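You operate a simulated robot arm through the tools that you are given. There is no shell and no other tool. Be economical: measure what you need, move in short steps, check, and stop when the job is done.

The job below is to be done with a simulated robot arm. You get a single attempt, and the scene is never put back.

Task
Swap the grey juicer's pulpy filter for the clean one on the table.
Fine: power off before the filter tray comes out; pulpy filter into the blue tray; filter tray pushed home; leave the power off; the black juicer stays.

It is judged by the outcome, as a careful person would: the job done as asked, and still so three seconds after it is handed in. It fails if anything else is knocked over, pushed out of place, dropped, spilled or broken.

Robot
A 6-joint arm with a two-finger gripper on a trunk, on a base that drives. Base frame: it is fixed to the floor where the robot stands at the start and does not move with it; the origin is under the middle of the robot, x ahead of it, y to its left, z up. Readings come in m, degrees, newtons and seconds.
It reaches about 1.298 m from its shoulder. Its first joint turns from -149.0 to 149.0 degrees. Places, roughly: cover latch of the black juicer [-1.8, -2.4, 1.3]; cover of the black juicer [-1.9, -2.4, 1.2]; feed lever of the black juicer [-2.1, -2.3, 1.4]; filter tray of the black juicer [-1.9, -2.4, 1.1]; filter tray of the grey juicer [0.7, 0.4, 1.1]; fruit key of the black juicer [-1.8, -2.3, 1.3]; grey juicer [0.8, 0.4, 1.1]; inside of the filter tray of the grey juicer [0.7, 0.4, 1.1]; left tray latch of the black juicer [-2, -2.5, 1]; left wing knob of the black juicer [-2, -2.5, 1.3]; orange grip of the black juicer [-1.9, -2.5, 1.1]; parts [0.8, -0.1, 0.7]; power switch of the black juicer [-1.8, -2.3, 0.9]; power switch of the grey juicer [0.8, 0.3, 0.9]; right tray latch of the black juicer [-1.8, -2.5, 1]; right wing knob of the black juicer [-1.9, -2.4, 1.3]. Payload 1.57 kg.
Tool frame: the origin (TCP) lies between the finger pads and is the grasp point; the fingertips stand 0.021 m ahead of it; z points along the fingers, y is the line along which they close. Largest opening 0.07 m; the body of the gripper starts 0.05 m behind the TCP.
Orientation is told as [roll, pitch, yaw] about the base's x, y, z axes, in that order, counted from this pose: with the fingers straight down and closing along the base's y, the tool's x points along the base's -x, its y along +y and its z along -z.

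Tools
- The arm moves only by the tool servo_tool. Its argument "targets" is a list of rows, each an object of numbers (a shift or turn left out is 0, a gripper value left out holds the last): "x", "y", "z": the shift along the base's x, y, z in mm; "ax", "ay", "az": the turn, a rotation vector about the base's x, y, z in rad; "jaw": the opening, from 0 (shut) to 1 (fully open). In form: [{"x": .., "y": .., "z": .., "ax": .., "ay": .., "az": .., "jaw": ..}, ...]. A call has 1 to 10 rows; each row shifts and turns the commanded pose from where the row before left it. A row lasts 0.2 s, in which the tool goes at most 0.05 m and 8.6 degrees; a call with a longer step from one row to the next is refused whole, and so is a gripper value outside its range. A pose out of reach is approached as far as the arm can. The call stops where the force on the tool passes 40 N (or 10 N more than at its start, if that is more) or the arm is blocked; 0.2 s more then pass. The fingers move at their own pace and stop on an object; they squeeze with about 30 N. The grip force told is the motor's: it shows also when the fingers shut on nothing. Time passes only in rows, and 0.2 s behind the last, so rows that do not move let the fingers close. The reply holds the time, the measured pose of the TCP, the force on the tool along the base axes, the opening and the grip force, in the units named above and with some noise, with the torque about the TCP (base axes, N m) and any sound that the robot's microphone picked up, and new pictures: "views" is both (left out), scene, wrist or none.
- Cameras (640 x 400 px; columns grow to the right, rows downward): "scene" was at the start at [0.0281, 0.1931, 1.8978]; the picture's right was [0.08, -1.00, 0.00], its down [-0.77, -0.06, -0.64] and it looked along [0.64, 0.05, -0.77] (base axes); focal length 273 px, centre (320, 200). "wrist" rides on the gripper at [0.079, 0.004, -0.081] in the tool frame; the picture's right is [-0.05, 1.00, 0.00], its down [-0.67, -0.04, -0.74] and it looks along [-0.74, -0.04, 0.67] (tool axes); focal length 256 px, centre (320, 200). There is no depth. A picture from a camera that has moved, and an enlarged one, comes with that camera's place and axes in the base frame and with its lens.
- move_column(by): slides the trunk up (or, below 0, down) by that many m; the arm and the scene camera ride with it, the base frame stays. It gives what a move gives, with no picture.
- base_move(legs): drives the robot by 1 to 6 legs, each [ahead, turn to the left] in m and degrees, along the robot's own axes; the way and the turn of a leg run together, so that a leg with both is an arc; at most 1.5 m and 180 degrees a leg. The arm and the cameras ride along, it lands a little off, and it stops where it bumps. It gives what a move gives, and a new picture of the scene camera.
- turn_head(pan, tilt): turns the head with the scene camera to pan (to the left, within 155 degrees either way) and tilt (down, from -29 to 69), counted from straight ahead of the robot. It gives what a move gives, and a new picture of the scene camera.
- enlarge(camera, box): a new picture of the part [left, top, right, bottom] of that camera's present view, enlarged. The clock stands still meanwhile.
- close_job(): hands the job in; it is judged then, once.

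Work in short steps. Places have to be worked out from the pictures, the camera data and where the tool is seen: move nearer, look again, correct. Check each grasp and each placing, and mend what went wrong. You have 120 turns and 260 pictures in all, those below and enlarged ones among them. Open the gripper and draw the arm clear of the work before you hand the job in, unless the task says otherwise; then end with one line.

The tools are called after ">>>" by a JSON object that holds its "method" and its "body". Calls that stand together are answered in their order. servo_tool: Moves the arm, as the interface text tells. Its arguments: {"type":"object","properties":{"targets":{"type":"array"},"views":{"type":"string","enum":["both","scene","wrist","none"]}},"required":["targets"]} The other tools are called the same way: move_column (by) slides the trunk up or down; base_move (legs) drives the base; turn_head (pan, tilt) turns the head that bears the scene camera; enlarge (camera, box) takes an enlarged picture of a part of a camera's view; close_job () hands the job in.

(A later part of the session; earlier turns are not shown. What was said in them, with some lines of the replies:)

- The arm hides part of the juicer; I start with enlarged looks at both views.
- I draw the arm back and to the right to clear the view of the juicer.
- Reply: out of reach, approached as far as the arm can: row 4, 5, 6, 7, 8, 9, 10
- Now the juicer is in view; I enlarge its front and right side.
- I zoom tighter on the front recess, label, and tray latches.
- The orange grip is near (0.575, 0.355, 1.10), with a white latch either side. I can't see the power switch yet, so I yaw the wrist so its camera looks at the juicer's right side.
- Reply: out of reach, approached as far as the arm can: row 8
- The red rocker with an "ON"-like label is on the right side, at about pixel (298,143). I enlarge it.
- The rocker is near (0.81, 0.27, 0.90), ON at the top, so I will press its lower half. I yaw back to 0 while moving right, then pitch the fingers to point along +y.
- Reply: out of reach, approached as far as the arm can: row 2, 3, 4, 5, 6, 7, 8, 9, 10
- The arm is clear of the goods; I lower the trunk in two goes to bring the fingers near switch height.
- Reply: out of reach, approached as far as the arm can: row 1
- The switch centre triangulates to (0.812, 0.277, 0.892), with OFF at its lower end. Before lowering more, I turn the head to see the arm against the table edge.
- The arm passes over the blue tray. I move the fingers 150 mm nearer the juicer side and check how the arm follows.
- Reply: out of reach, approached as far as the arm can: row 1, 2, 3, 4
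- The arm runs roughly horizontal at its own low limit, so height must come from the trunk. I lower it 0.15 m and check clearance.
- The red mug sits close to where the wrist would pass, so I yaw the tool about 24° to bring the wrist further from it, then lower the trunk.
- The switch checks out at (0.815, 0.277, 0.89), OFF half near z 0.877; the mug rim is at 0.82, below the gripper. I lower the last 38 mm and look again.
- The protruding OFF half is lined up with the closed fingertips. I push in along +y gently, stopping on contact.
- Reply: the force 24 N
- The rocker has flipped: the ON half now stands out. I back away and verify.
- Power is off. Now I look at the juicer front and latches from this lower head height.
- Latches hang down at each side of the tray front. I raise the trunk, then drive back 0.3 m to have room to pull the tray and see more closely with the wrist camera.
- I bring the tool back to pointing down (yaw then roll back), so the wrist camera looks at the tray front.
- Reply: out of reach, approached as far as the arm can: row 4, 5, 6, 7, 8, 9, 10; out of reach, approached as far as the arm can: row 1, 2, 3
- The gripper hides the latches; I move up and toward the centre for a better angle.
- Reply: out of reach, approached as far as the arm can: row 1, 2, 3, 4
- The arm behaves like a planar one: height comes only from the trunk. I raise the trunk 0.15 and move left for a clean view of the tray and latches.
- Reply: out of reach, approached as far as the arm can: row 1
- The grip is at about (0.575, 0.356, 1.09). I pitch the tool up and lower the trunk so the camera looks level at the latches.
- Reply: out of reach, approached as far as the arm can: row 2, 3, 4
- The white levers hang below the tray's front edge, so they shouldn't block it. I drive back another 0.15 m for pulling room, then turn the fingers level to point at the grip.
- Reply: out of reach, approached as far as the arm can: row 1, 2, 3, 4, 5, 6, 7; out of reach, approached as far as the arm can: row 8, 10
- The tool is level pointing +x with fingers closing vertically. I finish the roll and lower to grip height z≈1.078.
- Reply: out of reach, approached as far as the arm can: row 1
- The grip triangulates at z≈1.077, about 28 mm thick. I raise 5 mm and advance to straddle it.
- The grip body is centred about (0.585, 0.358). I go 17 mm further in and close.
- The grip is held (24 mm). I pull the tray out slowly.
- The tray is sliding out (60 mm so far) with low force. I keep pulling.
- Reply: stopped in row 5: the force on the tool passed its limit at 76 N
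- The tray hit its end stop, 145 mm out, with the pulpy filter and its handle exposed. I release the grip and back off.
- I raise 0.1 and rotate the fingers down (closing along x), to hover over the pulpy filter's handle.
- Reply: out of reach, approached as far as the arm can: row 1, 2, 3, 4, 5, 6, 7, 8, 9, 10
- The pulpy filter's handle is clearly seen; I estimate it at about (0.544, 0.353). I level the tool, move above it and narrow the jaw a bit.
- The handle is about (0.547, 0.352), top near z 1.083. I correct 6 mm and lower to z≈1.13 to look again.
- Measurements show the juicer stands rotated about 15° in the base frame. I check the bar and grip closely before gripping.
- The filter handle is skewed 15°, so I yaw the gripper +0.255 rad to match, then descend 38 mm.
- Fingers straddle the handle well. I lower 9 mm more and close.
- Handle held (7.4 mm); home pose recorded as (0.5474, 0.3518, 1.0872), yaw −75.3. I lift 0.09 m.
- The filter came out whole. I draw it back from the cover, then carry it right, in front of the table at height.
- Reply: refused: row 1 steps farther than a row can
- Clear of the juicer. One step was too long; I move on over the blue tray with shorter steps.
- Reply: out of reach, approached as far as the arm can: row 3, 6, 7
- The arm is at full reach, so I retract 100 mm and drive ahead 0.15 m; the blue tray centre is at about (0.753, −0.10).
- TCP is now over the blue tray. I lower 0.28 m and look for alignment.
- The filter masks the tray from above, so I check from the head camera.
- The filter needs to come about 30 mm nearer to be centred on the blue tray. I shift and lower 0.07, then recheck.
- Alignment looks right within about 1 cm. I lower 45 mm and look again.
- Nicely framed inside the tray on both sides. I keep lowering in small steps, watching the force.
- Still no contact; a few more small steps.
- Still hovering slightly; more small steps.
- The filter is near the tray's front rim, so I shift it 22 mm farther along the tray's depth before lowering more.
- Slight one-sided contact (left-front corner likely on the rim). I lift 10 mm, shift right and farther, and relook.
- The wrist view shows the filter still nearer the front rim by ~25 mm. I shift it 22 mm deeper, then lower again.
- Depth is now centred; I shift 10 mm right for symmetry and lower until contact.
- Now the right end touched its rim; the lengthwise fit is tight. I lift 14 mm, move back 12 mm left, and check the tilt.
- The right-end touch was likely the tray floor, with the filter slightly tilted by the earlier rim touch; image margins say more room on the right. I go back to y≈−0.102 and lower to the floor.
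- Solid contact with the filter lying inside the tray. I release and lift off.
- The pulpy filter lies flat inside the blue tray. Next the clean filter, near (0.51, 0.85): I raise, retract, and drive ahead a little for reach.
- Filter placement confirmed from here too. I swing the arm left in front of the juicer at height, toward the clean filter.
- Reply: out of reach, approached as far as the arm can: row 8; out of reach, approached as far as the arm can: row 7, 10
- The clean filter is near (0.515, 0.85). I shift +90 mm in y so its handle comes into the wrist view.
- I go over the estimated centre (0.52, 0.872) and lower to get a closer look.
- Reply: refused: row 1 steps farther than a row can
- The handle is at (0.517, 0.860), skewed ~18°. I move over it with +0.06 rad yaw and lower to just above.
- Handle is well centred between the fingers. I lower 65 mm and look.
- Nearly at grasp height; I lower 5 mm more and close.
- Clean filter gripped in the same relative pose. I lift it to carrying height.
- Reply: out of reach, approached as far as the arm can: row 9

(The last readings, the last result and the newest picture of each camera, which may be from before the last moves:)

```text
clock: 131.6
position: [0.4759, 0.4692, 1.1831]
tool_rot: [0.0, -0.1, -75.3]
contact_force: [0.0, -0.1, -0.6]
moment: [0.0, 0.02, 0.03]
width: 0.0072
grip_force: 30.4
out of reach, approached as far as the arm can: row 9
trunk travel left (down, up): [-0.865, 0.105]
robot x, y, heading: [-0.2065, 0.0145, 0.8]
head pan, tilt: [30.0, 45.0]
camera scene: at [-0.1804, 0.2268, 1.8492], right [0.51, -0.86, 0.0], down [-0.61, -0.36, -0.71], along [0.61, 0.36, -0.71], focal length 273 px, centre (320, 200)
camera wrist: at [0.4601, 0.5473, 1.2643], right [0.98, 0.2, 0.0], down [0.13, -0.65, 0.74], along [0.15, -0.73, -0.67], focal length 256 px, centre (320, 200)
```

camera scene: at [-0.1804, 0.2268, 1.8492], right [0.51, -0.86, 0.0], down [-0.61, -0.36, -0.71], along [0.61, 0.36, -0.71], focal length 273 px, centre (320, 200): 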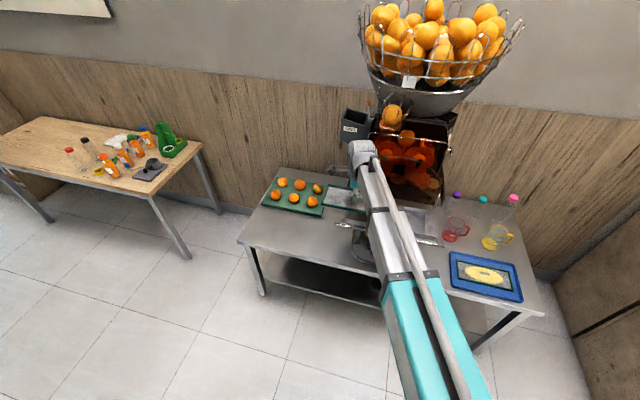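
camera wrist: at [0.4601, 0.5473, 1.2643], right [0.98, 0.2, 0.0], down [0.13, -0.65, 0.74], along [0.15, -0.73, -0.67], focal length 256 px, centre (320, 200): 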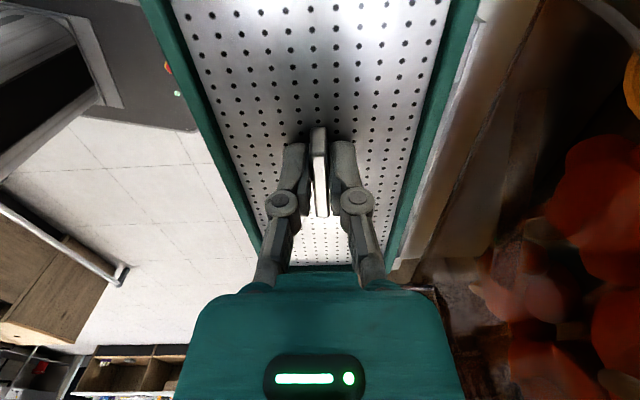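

Moving in over the open filter tray, to (0.5475, 0.352).

>>> {"method": "servo_tool", "body": {"targets": [{"y": -45}, {"y": -45}, {"y": -27, "x": 22}, {"x": 25}, {"x": 25}]}}

>>> {"method": "turn_head", "body": {"pan": 20, "tilt": 40}}

```text
clock: 132.8
position: [0.5461, 0.3515, 1.1843]
tool_rot: [0.0, 0.0, -75.3]
contact_force: [-0.3, -0.7, -0.8]
moment: [0.03, -0.04, -0.01]
width: 0.0073
grip_force: 30.3
trunk travel left (down, up): [-0.865, 0.105]
robot x, y, heading: [-0.2059, 0.0163, 0.7]
head pan, tilt: [30.0, 45.0]
camera scene: at [-0.1797, 0.2278, 1.849], right [0.51, -0.86, 0.0], down [-0.61, -0.36, -0.71], along [0.61, 0.36, -0.71], focal length 273 px, centre (320, 200)
camera wrist: at [0.5301, 0.4305, 1.2637], right [0.98, 0.2, 0.0], down [0.13, -0.65, 0.75], along [0.15, -0.73, -0.67], focal length 256 px, centre (320, 200)
```

scene: 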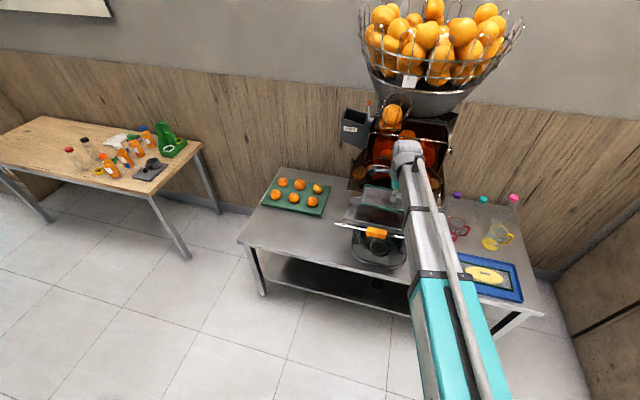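
wrist: 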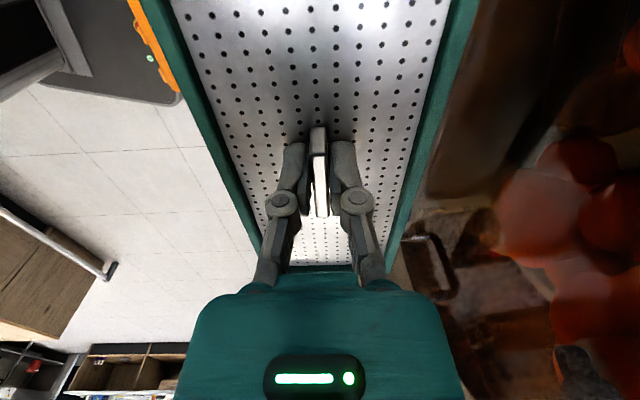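

```text
clock: 133.5
position: [0.546, 0.3518, 1.1835]
tool_rot: [0.1, 0.1, -75.4]
contact_force: [0.2, -1.0, 0.5]
moment: [0.03, 0.01, -0.01]
width: 0.0071
grip_force: 29.9
trunk travel left (down, up): [-0.865, 0.105]
robot x, y, heading: [-0.2036, 0.0168, 0.4]
head pan, tilt: [20.0, 40.0]
camera scene: at [-0.1705, 0.2162, 1.8563], right [0.35, -0.94, 0.0], down [-0.6, -0.23, -0.77], along [0.72, 0.27, -0.64], focal length 273 px, centre (320, 200)
```

scene: 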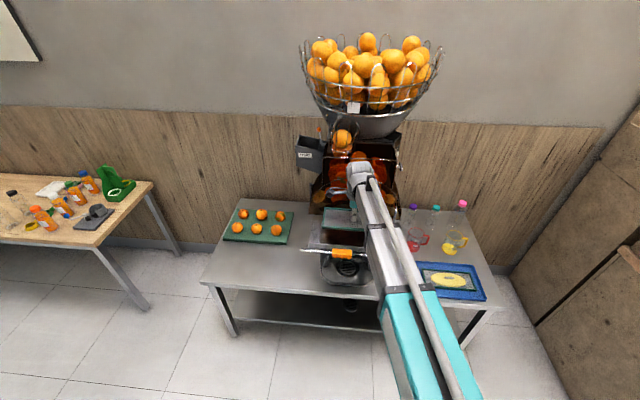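

I lower 75 mm toward the tray and check alignment before seating.

>>> {"method": "move_column", "body": {"by": -0.072}}

>>> {"method": "servo_tool", "body": {"targets": [{"x": 1}], "views": "wrist"}}

>>> {"method": "enlarge", "body": {"camera": "scene", "box": [280, 160, 400, 260]}}

```text
clock: 134.6
position: [0.5459, 0.3515, 1.1118]
tool_rot: [0.0, 0.0, -75.4]
contact_force: [-0.8, 0.0, 0.1]
moment: [0.02, 0.0, -0.01]
width: 0.0075
grip_force: 30.0
trunk travel left (down, up): [-0.793, 0.177]
robot x, y, heading: [-0.2066, 0.0159, 0.4]
head pan, tilt: [20.0, 40.0]
```

```text
clock: 135.0
position: [0.5462, 0.3514, 1.111]
tool_rot: [0.1, 0.0, -75.5]
contact_force: [0.4, -0.3, -0.4]
moment: [-0.03, -0.01, 0.03]
width: 0.0073
grip_force: 30.3
trunk travel left (down, up): [-0.793, 0.177]
robot x, y, heading: [-0.206, 0.0157, 0.6]
head pan, tilt: [20.0, 40.0]
camera wrist: at [0.53, 0.4306, 1.192], right [0.98, 0.2, 0.0], down [0.13, -0.65, 0.75], along [0.15, -0.73, -0.67], focal length 256 px, centre (320, 200)
```

wrist: 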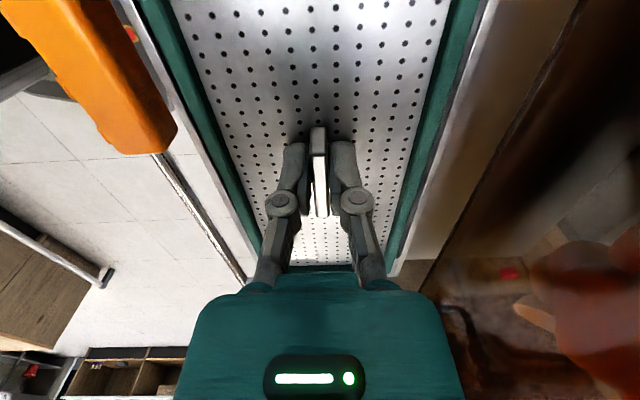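

```text
4.00 times, centred on (340, 210) of scene
camera zoom: at [-0.1707, 0.216, 1.7844], right [0.35, -0.94, 0.0], down [-0.6, -0.23, -0.77], along [0.72, 0.27, -0.64], focal length 1090 px, centre (240, 160)
```

zoom: 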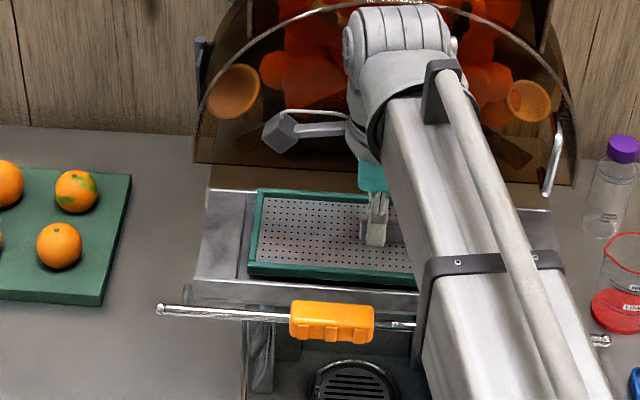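

Alignment with the recess looks the same as the original seat. I lower in small steps watching force.

>>> {"method": "move_column", "body": {"by": -0.012}}

>>> {"method": "move_column", "body": {"by": -0.005}}

>>> {"method": "servo_tool", "body": {"targets": [{}], "views": "wrist"}}

```text
clock: 135.6
position: [0.5458, 0.3521, 1.0986]
tool_rot: [0.0, 0.0, -75.4]
contact_force: [-0.4, -0.1, -0.4]
moment: [0.03, 0.0, 0.0]
width: 0.0072
grip_force: 29.4
trunk travel left (down, up): [-0.781, 0.189]
robot x, y, heading: [-0.2052, 0.0158, 0.9]
head pan, tilt: [20.0, 40.0]
```

```text
clock: 136.2
position: [0.546, 0.352, 1.0945]
tool_rot: [0.0, 0.0, -75.5]
contact_force: [-1.0, 0.3, -0.9]
moment: [0.03, 0.01, -0.01]
width: 0.0073
grip_force: 30.1
trunk travel left (down, up): [-0.776, 0.194]
robot x, y, heading: [-0.2046, 0.0169, 0.9]
head pan, tilt: [20.0, 40.0]
```

```text
clock: 136.6
position: [0.5473, 0.3529, 1.0947]
tool_rot: [0.0, 0.0, -75.4]
contact_force: [-0.9, -0.2, -1.8]
moment: [-0.01, 0.02, -0.02]
width: 0.0074
grip_force: 29.8
trunk travel left (down, up): [-0.776, 0.194]
robot x, y, heading: [-0.2033, 0.0181, 0.6]
head pan, tilt: [20.0, 40.0]
camera wrist: at [0.53, 0.4305, 1.175], right [0.98, 0.2, 0.0], down [0.13, -0.65, 0.75], along [0.15, -0.73, -0.67], focal length 256 px, centre (320, 200)
```

wrist: 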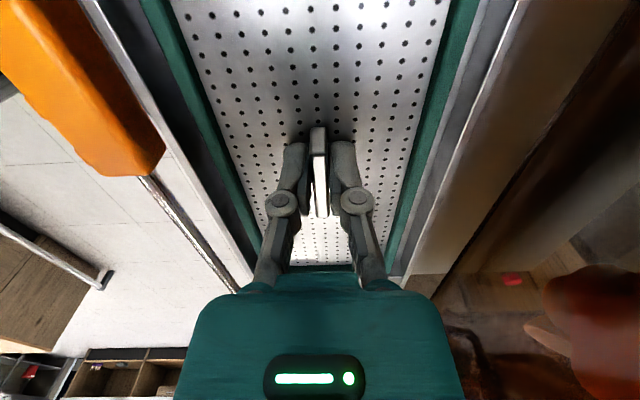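

Gaps look even on both sides. Two or three more small steps.

>>> {"method": "move_column", "body": {"by": -0.004}}

>>> {"method": "move_column", "body": {"by": -0.003}}

```text
clock: 137.1
position: [0.5449, 0.3521, 1.0911]
tool_rot: [0.0, 0.0, -75.5]
contact_force: [0.3, -0.7, 1.4]
moment: [-0.07, -0.03, -0.01]
width: 0.0073
grip_force: 30.4
trunk travel left (down, up): [-0.772, 0.198]
robot x, y, heading: [-0.2054, 0.0166, 0.6]
head pan, tilt: [20.0, 40.0]
```

```text
clock: 137.6
position: [0.5461, 0.3535, 1.09]
tool_rot: [0.2, 0.0, -75.4]
contact_force: [9.8, 3.3, 30.4]
moment: [0.08, -0.14, 0.01]
width: 0.0074
grip_force: 29.8
trunk travel left (down, up): [-0.769, 0.201]
robot x, y, heading: [-0.2033, 0.0118, 0.5]
head pan, tilt: [20.0, 40.0]
```

Flat, firm contact at the expected seat height with little torque: seated. I open and lift away.

>>> {"method": "servo_tool", "body": {"targets": [{"jaw": 0.5}, {"jaw": 0.5}, {"jaw": 0.5}], "views": "none"}}

>>> {"method": "move_column", "body": {"by": 0.05}}

>>> {"method": "servo_tool", "body": {"targets": [{}], "views": "wrist"}}

>>> {"method": "enlarge", "body": {"camera": "scene", "box": [280, 170, 400, 270]}}

```text
clock: 138.4
position: [0.5466, 0.3528, 1.0876]
tool_rot: [0.0, -0.1, -75.4]
contact_force: [0.1, 0.2, -1.3]
moment: [0.0, 0.01, -0.01]
width: 0.035
grip_force: 0.1
trunk travel left (down, up): [-0.769, 0.201]
robot x, y, heading: [-0.2053, 0.0128, 0.7]
head pan, tilt: [20.0, 40.0]
```

```text
clock: 139.3
position: [0.5464, 0.3521, 1.1373]
tool_rot: [0.0, 0.0, -75.3]
contact_force: [-0.6, 0.6, 0.3]
moment: [0.01, 0.0, 0.02]
width: 0.0348
grip_force: 0.0
trunk travel left (down, up): [-0.819, 0.151]
robot x, y, heading: [-0.2027, 0.0151, 0.5]
head pan, tilt: [20.0, 40.0]
```

```text
clock: 139.7
position: [0.5468, 0.3517, 1.1372]
tool_rot: [0.0, 0.0, -75.4]
contact_force: [1.2, 0.3, 0.3]
moment: [-0.01, -0.04, 0.03]
width: 0.0351
grip_force: 0.1
trunk travel left (down, up): [-0.819, 0.151]
robot x, y, heading: [-0.2026, 0.0129, 0.5]
head pan, tilt: [20.0, 40.0]
camera wrist: at [0.5299, 0.4306, 1.218], right [0.98, 0.2, 0.0], down [0.13, -0.65, 0.75], along [0.15, -0.73, -0.67], focal length 256 px, centre (320, 200)
```

wrist: 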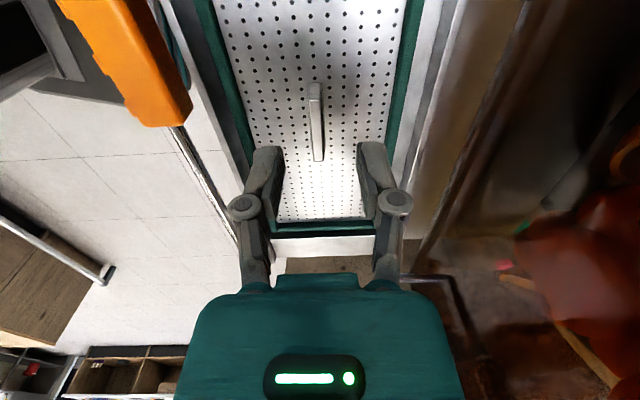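

```text
4.00 times, centred on (340, 220) of scene
camera zoom: at [-0.1707, 0.216, 1.8103], right [0.35, -0.94, 0.0], down [-0.6, -0.23, -0.77], along [0.72, 0.27, -0.64], focal length 1090 px, centre (240, 120)
```

zoom: 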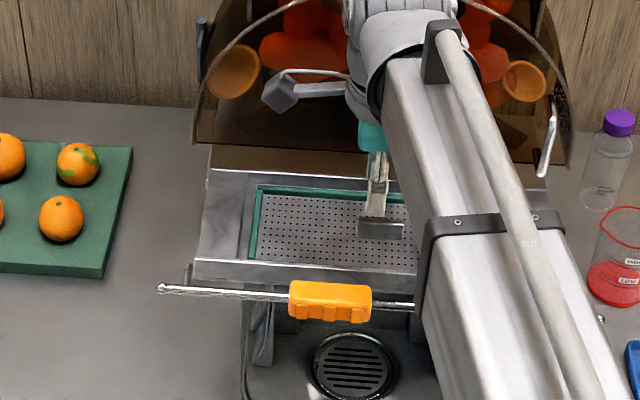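

The clean filter sits flush in the tray. To push the tray home I raise, drive back 0.25 m, and turn the tool level toward the grip.

>>> {"method": "move_column", "body": {"by": 0.13}}

>>> {"method": "base_move", "body": {"legs": [[-0.25, 0]]}}

>>> {"method": "servo_tool", "body": {"targets": [{"az": -0.128, "jaw": 1}, {"az": -0.128, "x": 20}, {"ay": -0.145, "x": 20}, {"ay": -0.145, "x": 10}, {"ay": -0.145}, {"ay": -0.145}, {"ay": -0.145}, {"ay": -0.145}, {"ay": -0.145}, {"ay": -0.145}], "views": "none"}}

>>> {"method": "servo_tool", "body": {"targets": [{"ay": -0.137}, {"ay": -0.137}, {"ay": -0.137}]}}

```text
clock: 141.3
position: [0.5462, 0.3522, 1.2677]
tool_rot: [0.1, 0.0, -75.3]
contact_force: [0.1, 0.3, -0.4]
moment: [0.02, 0.01, 0.02]
width: 0.0349
grip_force: 0.0
trunk travel left (down, up): [-0.949, 0.021]
robot x, y, heading: [-0.2029, 0.0155, 0.9]
head pan, tilt: [20.0, 40.0]
```

```text
clock: 143.4
position: [0.2966, 0.3446, 1.2686]
tool_rot: [0.0, 0.0, -75.8]
contact_force: [-0.7, 0.5, 0.4]
moment: [-0.02, -0.03, 0.04]
width: 0.035
grip_force: 0.1
trunk travel left (down, up): [-0.949, 0.021]
robot x, y, heading: [-0.4578, 0.014, 0.2]
head pan, tilt: [20.0, 40.0]
camera scene: at [-0.4212, 0.2134, 1.9404], right [0.35, -0.94, 0.0], down [-0.6, -0.22, -0.77], along [0.72, 0.26, -0.64], focal length 273 px, centre (320, 200)
```

scene: 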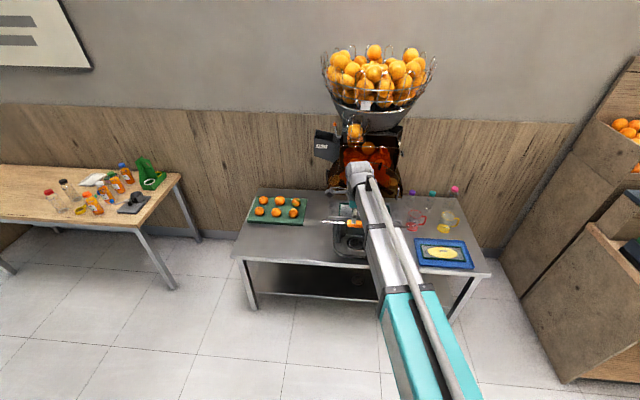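

```text
clock: 145.6
position: [0.3469, 0.3456, 1.3802]
tool_rot: [66.5, 0.3, -90.0]
contact_force: [-0.1, -0.1, 0.2]
moment: [-0.03, 0.01, -0.03]
width: 0.0703
grip_force: 0.0
out of reach, approached as far as the arm can: row 4, 5, 6, 7, 8, 9, 10
trunk travel left (down, up): [-0.949, 0.021]
robot x, y, heading: [-0.4541, 0.0141, 0.0]
head pan, tilt: [20.0, 40.0]
```

```text
clock: 146.4
position: [0.3505, 0.3406, 1.4428]
tool_rot: [86.7, -1.5, -89.3]
contact_force: [-0.4, 0.0, -0.7]
moment: [-0.03, 0.01, 0.0]
width: 0.0701
grip_force: 0.0
out of reach, approached as far as the arm can: row 1, 2, 3
trunk travel left (down, up): [-0.949, 0.021]
robot x, y, heading: [-0.4557, 0.0158, 0.4]
head pan, tilt: [20.0, 40.0]
camera scene: at [-0.4202, 0.2128, 1.9404], right [0.35, -0.94, 0.0], down [-0.6, -0.22, -0.77], along [0.72, 0.26, -0.64], focal length 273 px, centre (320, 200)
camera wrist: at [0.2689, 0.4198, 1.4492], right [0.06, -0.03, 1.0], down [-0.74, -0.67, 0.02], along [0.67, -0.74, -0.06], focal length 256 px, centre (320, 200)
```

scene: 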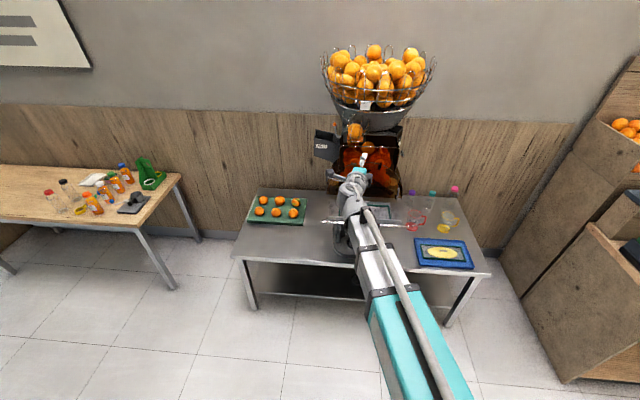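
wrist: 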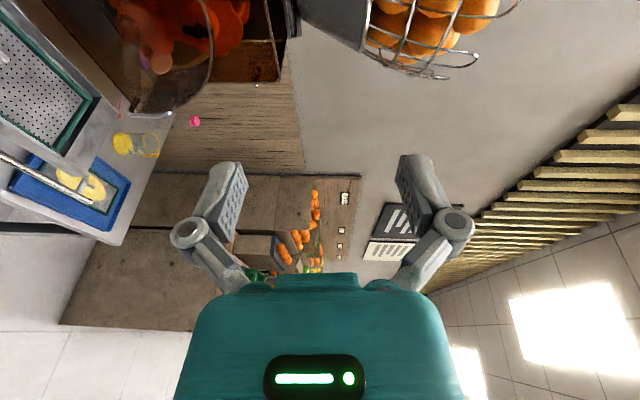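

I lower to grip height (z≈1.075) and align y.

>>> {"method": "move_column", "body": {"by": -0.368}}

>>> {"method": "servo_tool", "body": {"targets": [{"y": 19}]}}

```text
clock: 150.0
position: [0.3501, 0.3411, 1.0747]
tool_rot: [86.6, -1.6, -89.4]
contact_force: [-0.6, -0.5, -0.2]
moment: [-0.03, 0.0, -0.01]
width: 0.0697
grip_force: 0.0
trunk travel left (down, up): [-0.581, 0.389]
robot x, y, heading: [-0.4525, 0.0126, 0.3]
head pan, tilt: [20.0, 40.0]
```

```text
clock: 150.4
position: [0.3499, 0.3596, 1.0744]
tool_rot: [86.5, -1.6, -89.4]
contact_force: [-0.3, 0.1, -0.2]
moment: [0.0, 0.01, 0.01]
width: 0.0702
grip_force: 0.1
trunk travel left (down, up): [-0.581, 0.389]
robot x, y, heading: [-0.4558, 0.0179, 0.1]
head pan, tilt: [20.0, 40.0]
camera scene: at [-0.4203, 0.2131, 1.5724], right [0.35, -0.94, 0.0], down [-0.6, -0.22, -0.77], along [0.72, 0.26, -0.64], focal length 273 px, centre (320, 200)
camera wrist: at [0.2684, 0.4386, 1.0806], right [0.06, -0.02, 1.0], down [-0.74, -0.67, 0.03], along [0.67, -0.74, -0.06], focal length 256 px, centre (320, 200)
```

scene: 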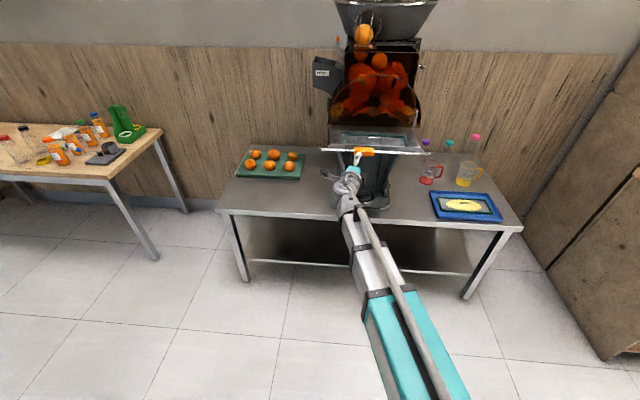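
wrist: 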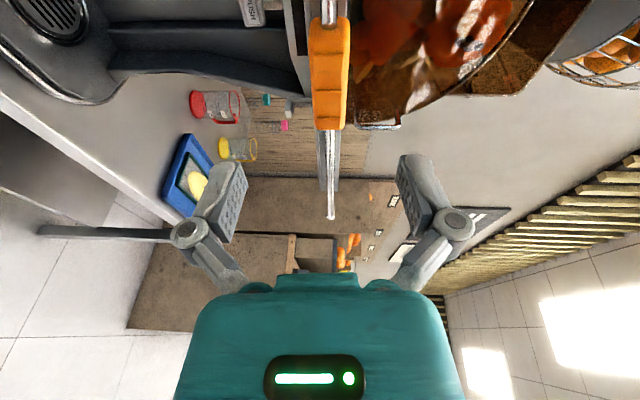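

Grip is centred; I advance and close on it.

>>> {"method": "servo_tool", "body": {"targets": [{"x": 35}, {"x": 30}, {"x": 12}, {"jaw": 0}, {"jaw": 0}, {"jaw": 0}, {"jaw": 0}, {"jaw": 0}], "views": "wrist"}}

```text
clock: 152.2
position: [0.4252, 0.3602, 1.0768]
tool_rot: [86.7, -1.5, -89.4]
contact_force: [1.6, 1.1, 14.3]
moment: [0.55, -0.46, 0.15]
width: 0.0242
grip_force: 32.1
trunk travel left (down, up): [-0.581, 0.389]
robot x, y, heading: [-0.4552, 0.0092, 0.4]
head pan, tilt: [20.0, 40.0]
camera wrist: at [0.344, 0.4401, 1.0822], right [0.06, -0.03, 1.0], down [-0.74, -0.67, 0.02], along [0.67, -0.74, -0.06], focal length 256 px, centre (320, 200)
```

wrist: 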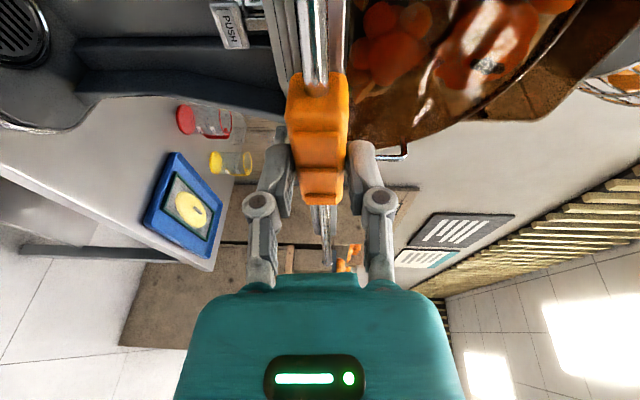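

Held. I push the tray straight back in along the reverse of the pull.

>>> {"method": "servo_tool", "body": {"targets": [{"x": 10}, {"x": 15}, {"x": 15}, {"x": 15}, {"x": 15}, {"x": 15}]}}

```text
clock: 153.6
position: [0.5113, 0.3599, 1.0761]
tool_rot: [86.8, -1.4, -89.4]
contact_force: [0.9, 0.7, 12.6]
moment: [0.56, -0.46, 0.09]
width: 0.0243
grip_force: 31.8
trunk travel left (down, up): [-0.581, 0.389]
robot x, y, heading: [-0.4554, 0.012, 0.3]
head pan, tilt: [20.0, 40.0]
camera scene: at [-0.4219, 0.2127, 1.5725], right [0.35, -0.94, 0.0], down [-0.6, -0.22, -0.77], along [0.72, 0.27, -0.64], focal length 273 px, centre (320, 200)
camera wrist: at [0.4293, 0.4389, 1.0822], right [0.06, -0.03, 1.0], down [-0.74, -0.67, 0.02], along [0.67, -0.74, -0.06], focal length 256 px, centre (320, 200)
```

scene: 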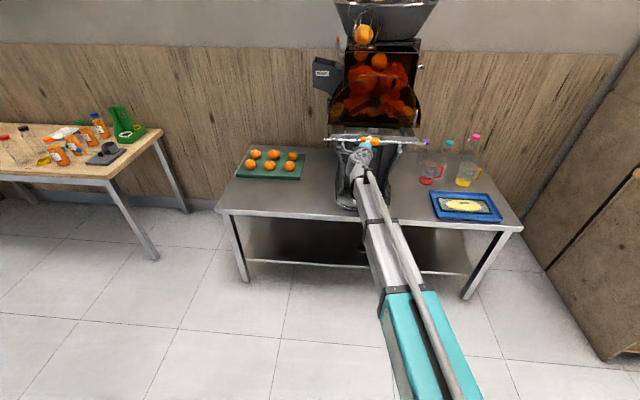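
wrist: 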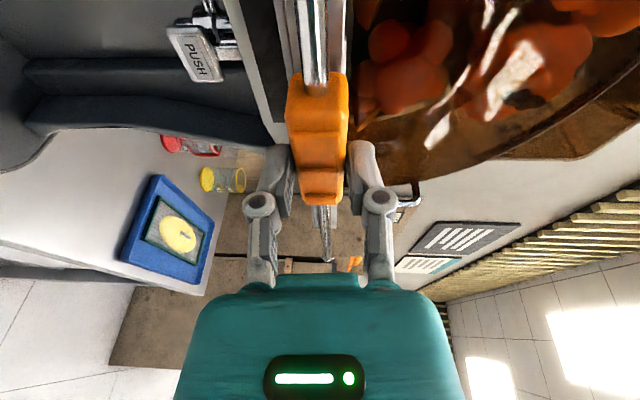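

Sliding in easily. I continue until the stop.

>>> {"method": "servo_tool", "body": {"targets": [{"x": 15}, {"x": 15}, {"x": 15, "y": -2}, {"x": 10}, {"x": 6}, {"x": 6}, {"x": 5}]}}

>>> {"method": "enlarge", "body": {"camera": "scene", "box": [300, 80, 460, 220]}}

```text
clock: 155.2
position: [0.5844, 0.3589, 1.0754]
tool_rot: [86.8, -1.5, -89.4]
contact_force: [-23.6, -6.6, -14.6]
moment: [0.46, -0.52, -0.1]
width: 0.0252
grip_force: 32.2
trunk travel left (down, up): [-0.581, 0.389]
robot x, y, heading: [-0.4554, 0.015, 0.2]
head pan, tilt: [20.0, 40.0]
camera scene: at [-0.4216, 0.213, 1.5723], right [0.35, -0.94, 0.0], down [-0.6, -0.22, -0.77], along [0.72, 0.26, -0.64], focal length 273 px, centre (320, 200)
camera wrist: at [0.5021, 0.437, 1.0818], right [0.06, -0.03, 1.0], down [-0.74, -0.67, 0.02], along [0.67, -0.74, -0.06], focal length 256 px, centre (320, 200)
```

scene: 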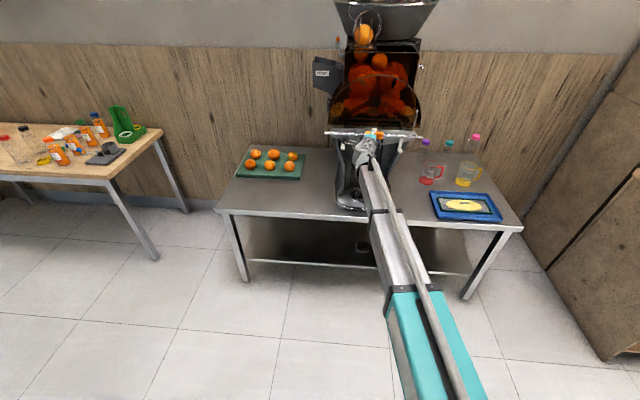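
wrist: 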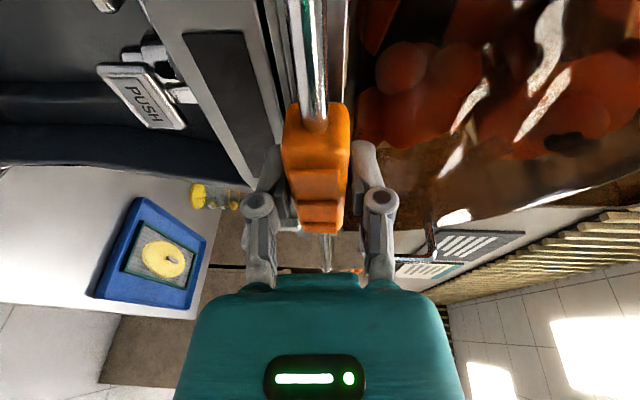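

```text
2.86 times, centred on (380, 150) of scene
camera zoom: at [-0.4216, 0.213, 1.5723], right [0.35, -0.94, 0.0], down [-0.6, -0.22, -0.77], along [0.72, 0.26, -0.64], focal length 779 px, centre (149, 343)
```

zoom: 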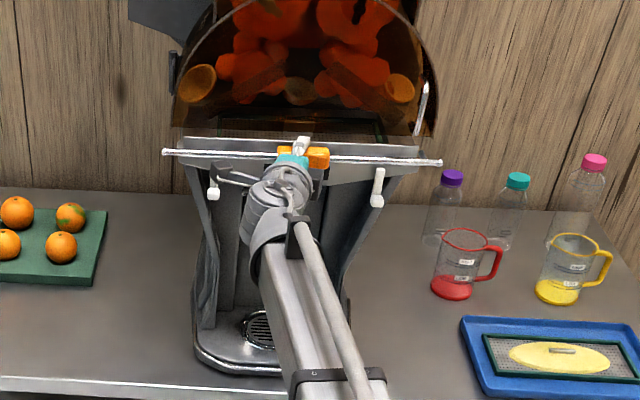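

The tray is against its stop (24 N). I release and retreat to compare with the view before pulling.

>>> {"method": "servo_tool", "body": {"targets": [{"jaw": 1}, {"jaw": 1}, {"jaw": 1}, {"jaw": 1}, {"x": -30}, {"x": -40}, {"x": -45}, {"x": -40}]}}

>>> {"method": "enlarge", "body": {"camera": "scene", "box": [310, 100, 440, 200]}}

```text
clock: 157.0
position: [0.4317, 0.3565, 1.0747]
tool_rot: [86.7, -1.5, -89.4]
contact_force: [0.4, 0.2, -0.1]
moment: [-0.01, 0.01, 0.01]
width: 0.07
grip_force: 0.0
out of reach, approached as far as the arm can: row 6
trunk travel left (down, up): [-0.581, 0.389]
robot x, y, heading: [-0.4541, 0.0122, -0.2]
head pan, tilt: [20.0, 40.0]
camera scene: at [-0.4204, 0.2132, 1.5724], right [0.35, -0.94, 0.0], down [-0.6, -0.22, -0.77], along [0.72, 0.26, -0.64], focal length 273 px, centre (320, 200)
camera wrist: at [0.3493, 0.4364, 1.0811], right [0.06, -0.03, 1.0], down [-0.74, -0.67, 0.03], along [0.67, -0.74, -0.06], focal length 256 px, centre (320, 200)
```

scene: 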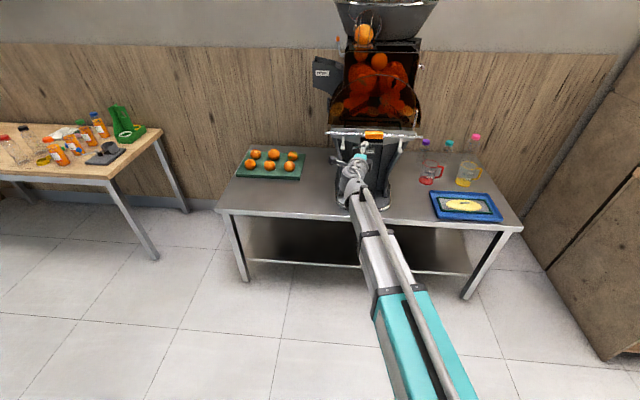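
wrist: 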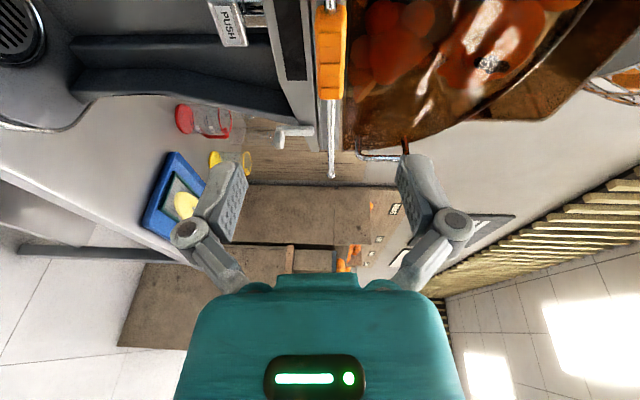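

```text
4.00 times, centred on (375, 150) of scene
camera zoom: at [-0.4204, 0.2132, 1.5724], right [0.35, -0.94, 0.0], down [-0.6, -0.22, -0.77], along [0.72, 0.26, -0.64], focal length 1090 px, centre (100, 400)
```

zoom: 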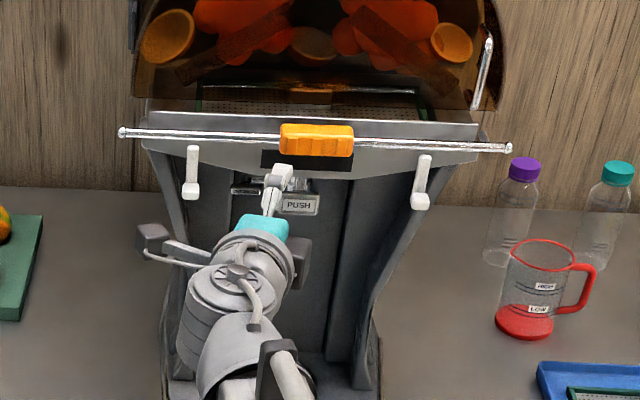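

The tray looks fully home with the grip centred again. To be sure, I give a final push on the grip with closed fingers.

>>> {"method": "servo_tool", "body": {"targets": [{"jaw": 0}, {"jaw": 0}, {"x": 40, "jaw": 0}, {"x": 35}, {"x": 15, "y": 1}, {"x": 6, "y": 1}, {"x": 6, "y": 1}, {"x": 6, "y": 1}, {"x": 6, "y": 1}, {"x": 6, "y": 1}], "views": "wrist"}}

```text
clock: 159.2
position: [0.551, 0.3641, 1.0748]
tool_rot: [86.4, -1.5, -89.5]
contact_force: [-0.6, -0.1, -0.4]
moment: [0.02, 0.03, 0.0]
width: 0.0001
grip_force: 28.1
trunk travel left (down, up): [-0.581, 0.389]
robot x, y, heading: [-0.4535, 0.0135, 0.2]
head pan, tilt: [20.0, 40.0]
camera wrist: at [0.4681, 0.4431, 1.0808], right [0.06, -0.03, 1.0], down [-0.74, -0.67, 0.03], along [0.67, -0.74, -0.06], focal length 256 px, centre (320, 200)
```

wrist: 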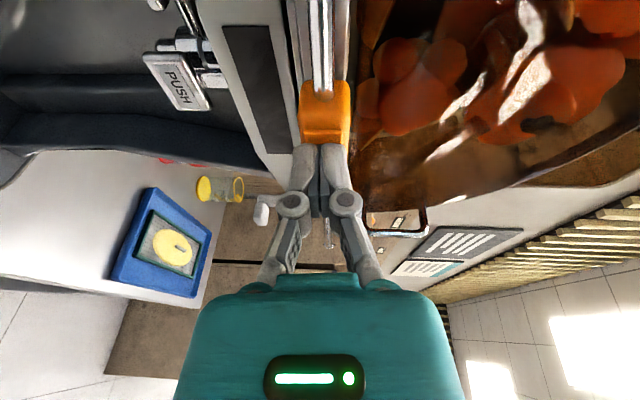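

No contact yet; a few more millimetres.

>>> {"method": "servo_tool", "body": {"targets": [{"x": 4, "y": 1}, {"x": 4, "y": 1}, {"x": 4, "y": 1}, {"x": 3, "y": 1}, {"x": 3, "y": 1}], "views": "wrist"}}

```text
clock: 159.7
position: [0.5509, 0.3644, 1.0733]
tool_rot: [86.6, -1.4, -89.5]
contact_force: [-8.3, -2.9, -2.3]
moment: [-0.05, 0.0, 0.01]
width: 0.0
grip_force: 28.8
out of reach, approached as far as the arm can: row 2
trunk travel left (down, up): [-0.581, 0.389]
robot x, y, heading: [-0.456, 0.0145, 0.1]
head pan, tilt: [20.0, 40.0]
stopped in row 2: the force on the tool passed its limit at 44 N (the readings are from after the stop); the commanded pose is now the measured one
camera wrist: at [0.4689, 0.4434, 1.0815], right [0.06, -0.03, 1.0], down [-0.74, -0.67, 0.03], along [0.67, -0.74, -0.06], focal length 256 px, centre (320, 200)
```

wrist: 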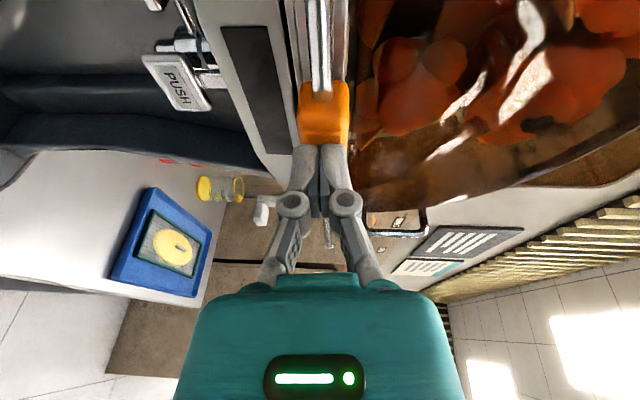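

A hard stop at 44 N: the tray is home. I back away, open, and take a last look round.

>>> {"method": "servo_tool", "body": {"targets": [{"x": -30}, {"x": -40}, {"x": -40}, {"x": -40, "jaw": 1}, {"x": -30}], "views": "none"}}

>>> {"method": "base_move", "body": {"legs": [[-0.2, 0]]}}

>>> {"method": "enlarge", "body": {"camera": "scene", "box": [230, 60, 550, 260]}}

```text
clock: 160.9
position: [0.3685, 0.3654, 1.074]
tool_rot: [86.3, -1.4, -89.6]
contact_force: [-1.4, 0.5, 0.6]
moment: [-0.01, 0.0, -0.01]
width: 0.0647
grip_force: 0.0
trunk travel left (down, up): [-0.581, 0.389]
robot x, y, heading: [-0.4541, 0.0154, 0.3]
head pan, tilt: [20.0, 40.0]
```

```text
clock: 162.7
position: [0.1668, 0.3698, 1.0733]
tool_rot: [86.3, -1.5, -89.2]
contact_force: [0.1, 0.0, 0.0]
moment: [-0.04, -0.03, 0.0]
width: 0.07
grip_force: 0.0
trunk travel left (down, up): [-0.581, 0.389]
robot x, y, heading: [-0.6542, 0.0124, 0.8]
head pan, tilt: [20.0, 40.0]
camera scene: at [-0.6218, 0.2129, 1.5724], right [0.35, -0.94, 0.0], down [-0.6, -0.23, -0.77], along [0.72, 0.27, -0.64], focal length 273 px, centre (320, 200)
```

scene: 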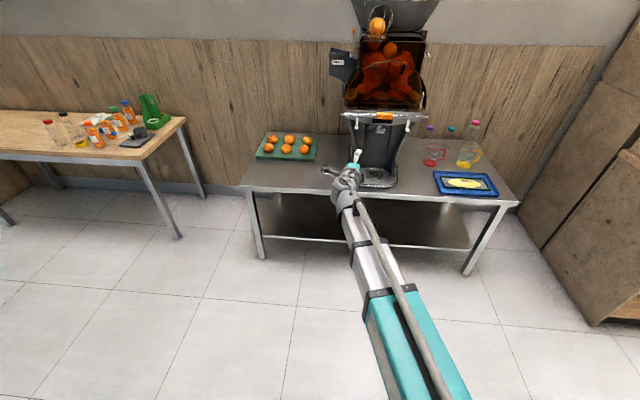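

```text
2.00 times, centred on (390, 160) of scene
camera zoom: at [-0.6218, 0.2129, 1.5724], right [0.35, -0.94, 0.0], down [-0.6, -0.23, -0.77], along [0.72, 0.27, -0.64], focal length 545 px, centre (180, 280)
```

zoom: 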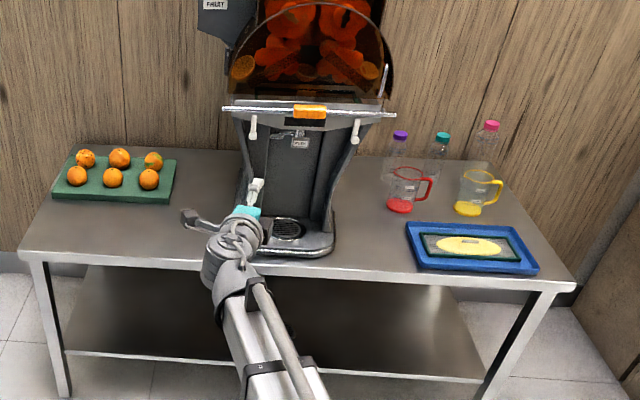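

Everything is in place: the pulpy filter is in the blue tray, the clean one is in, the filter tray is home, the power is off and the arm is clear. I hand it in.

>>> {"method": "close_job", "body": {}}

```text
The job is handed in.
```

The grey juicer has the clean filter in, with the filter tray pushed home against its stop. The pulpy filter is flat in the blue tray, the power went off before the tray came out and was left off, and the black juicer was not touched.
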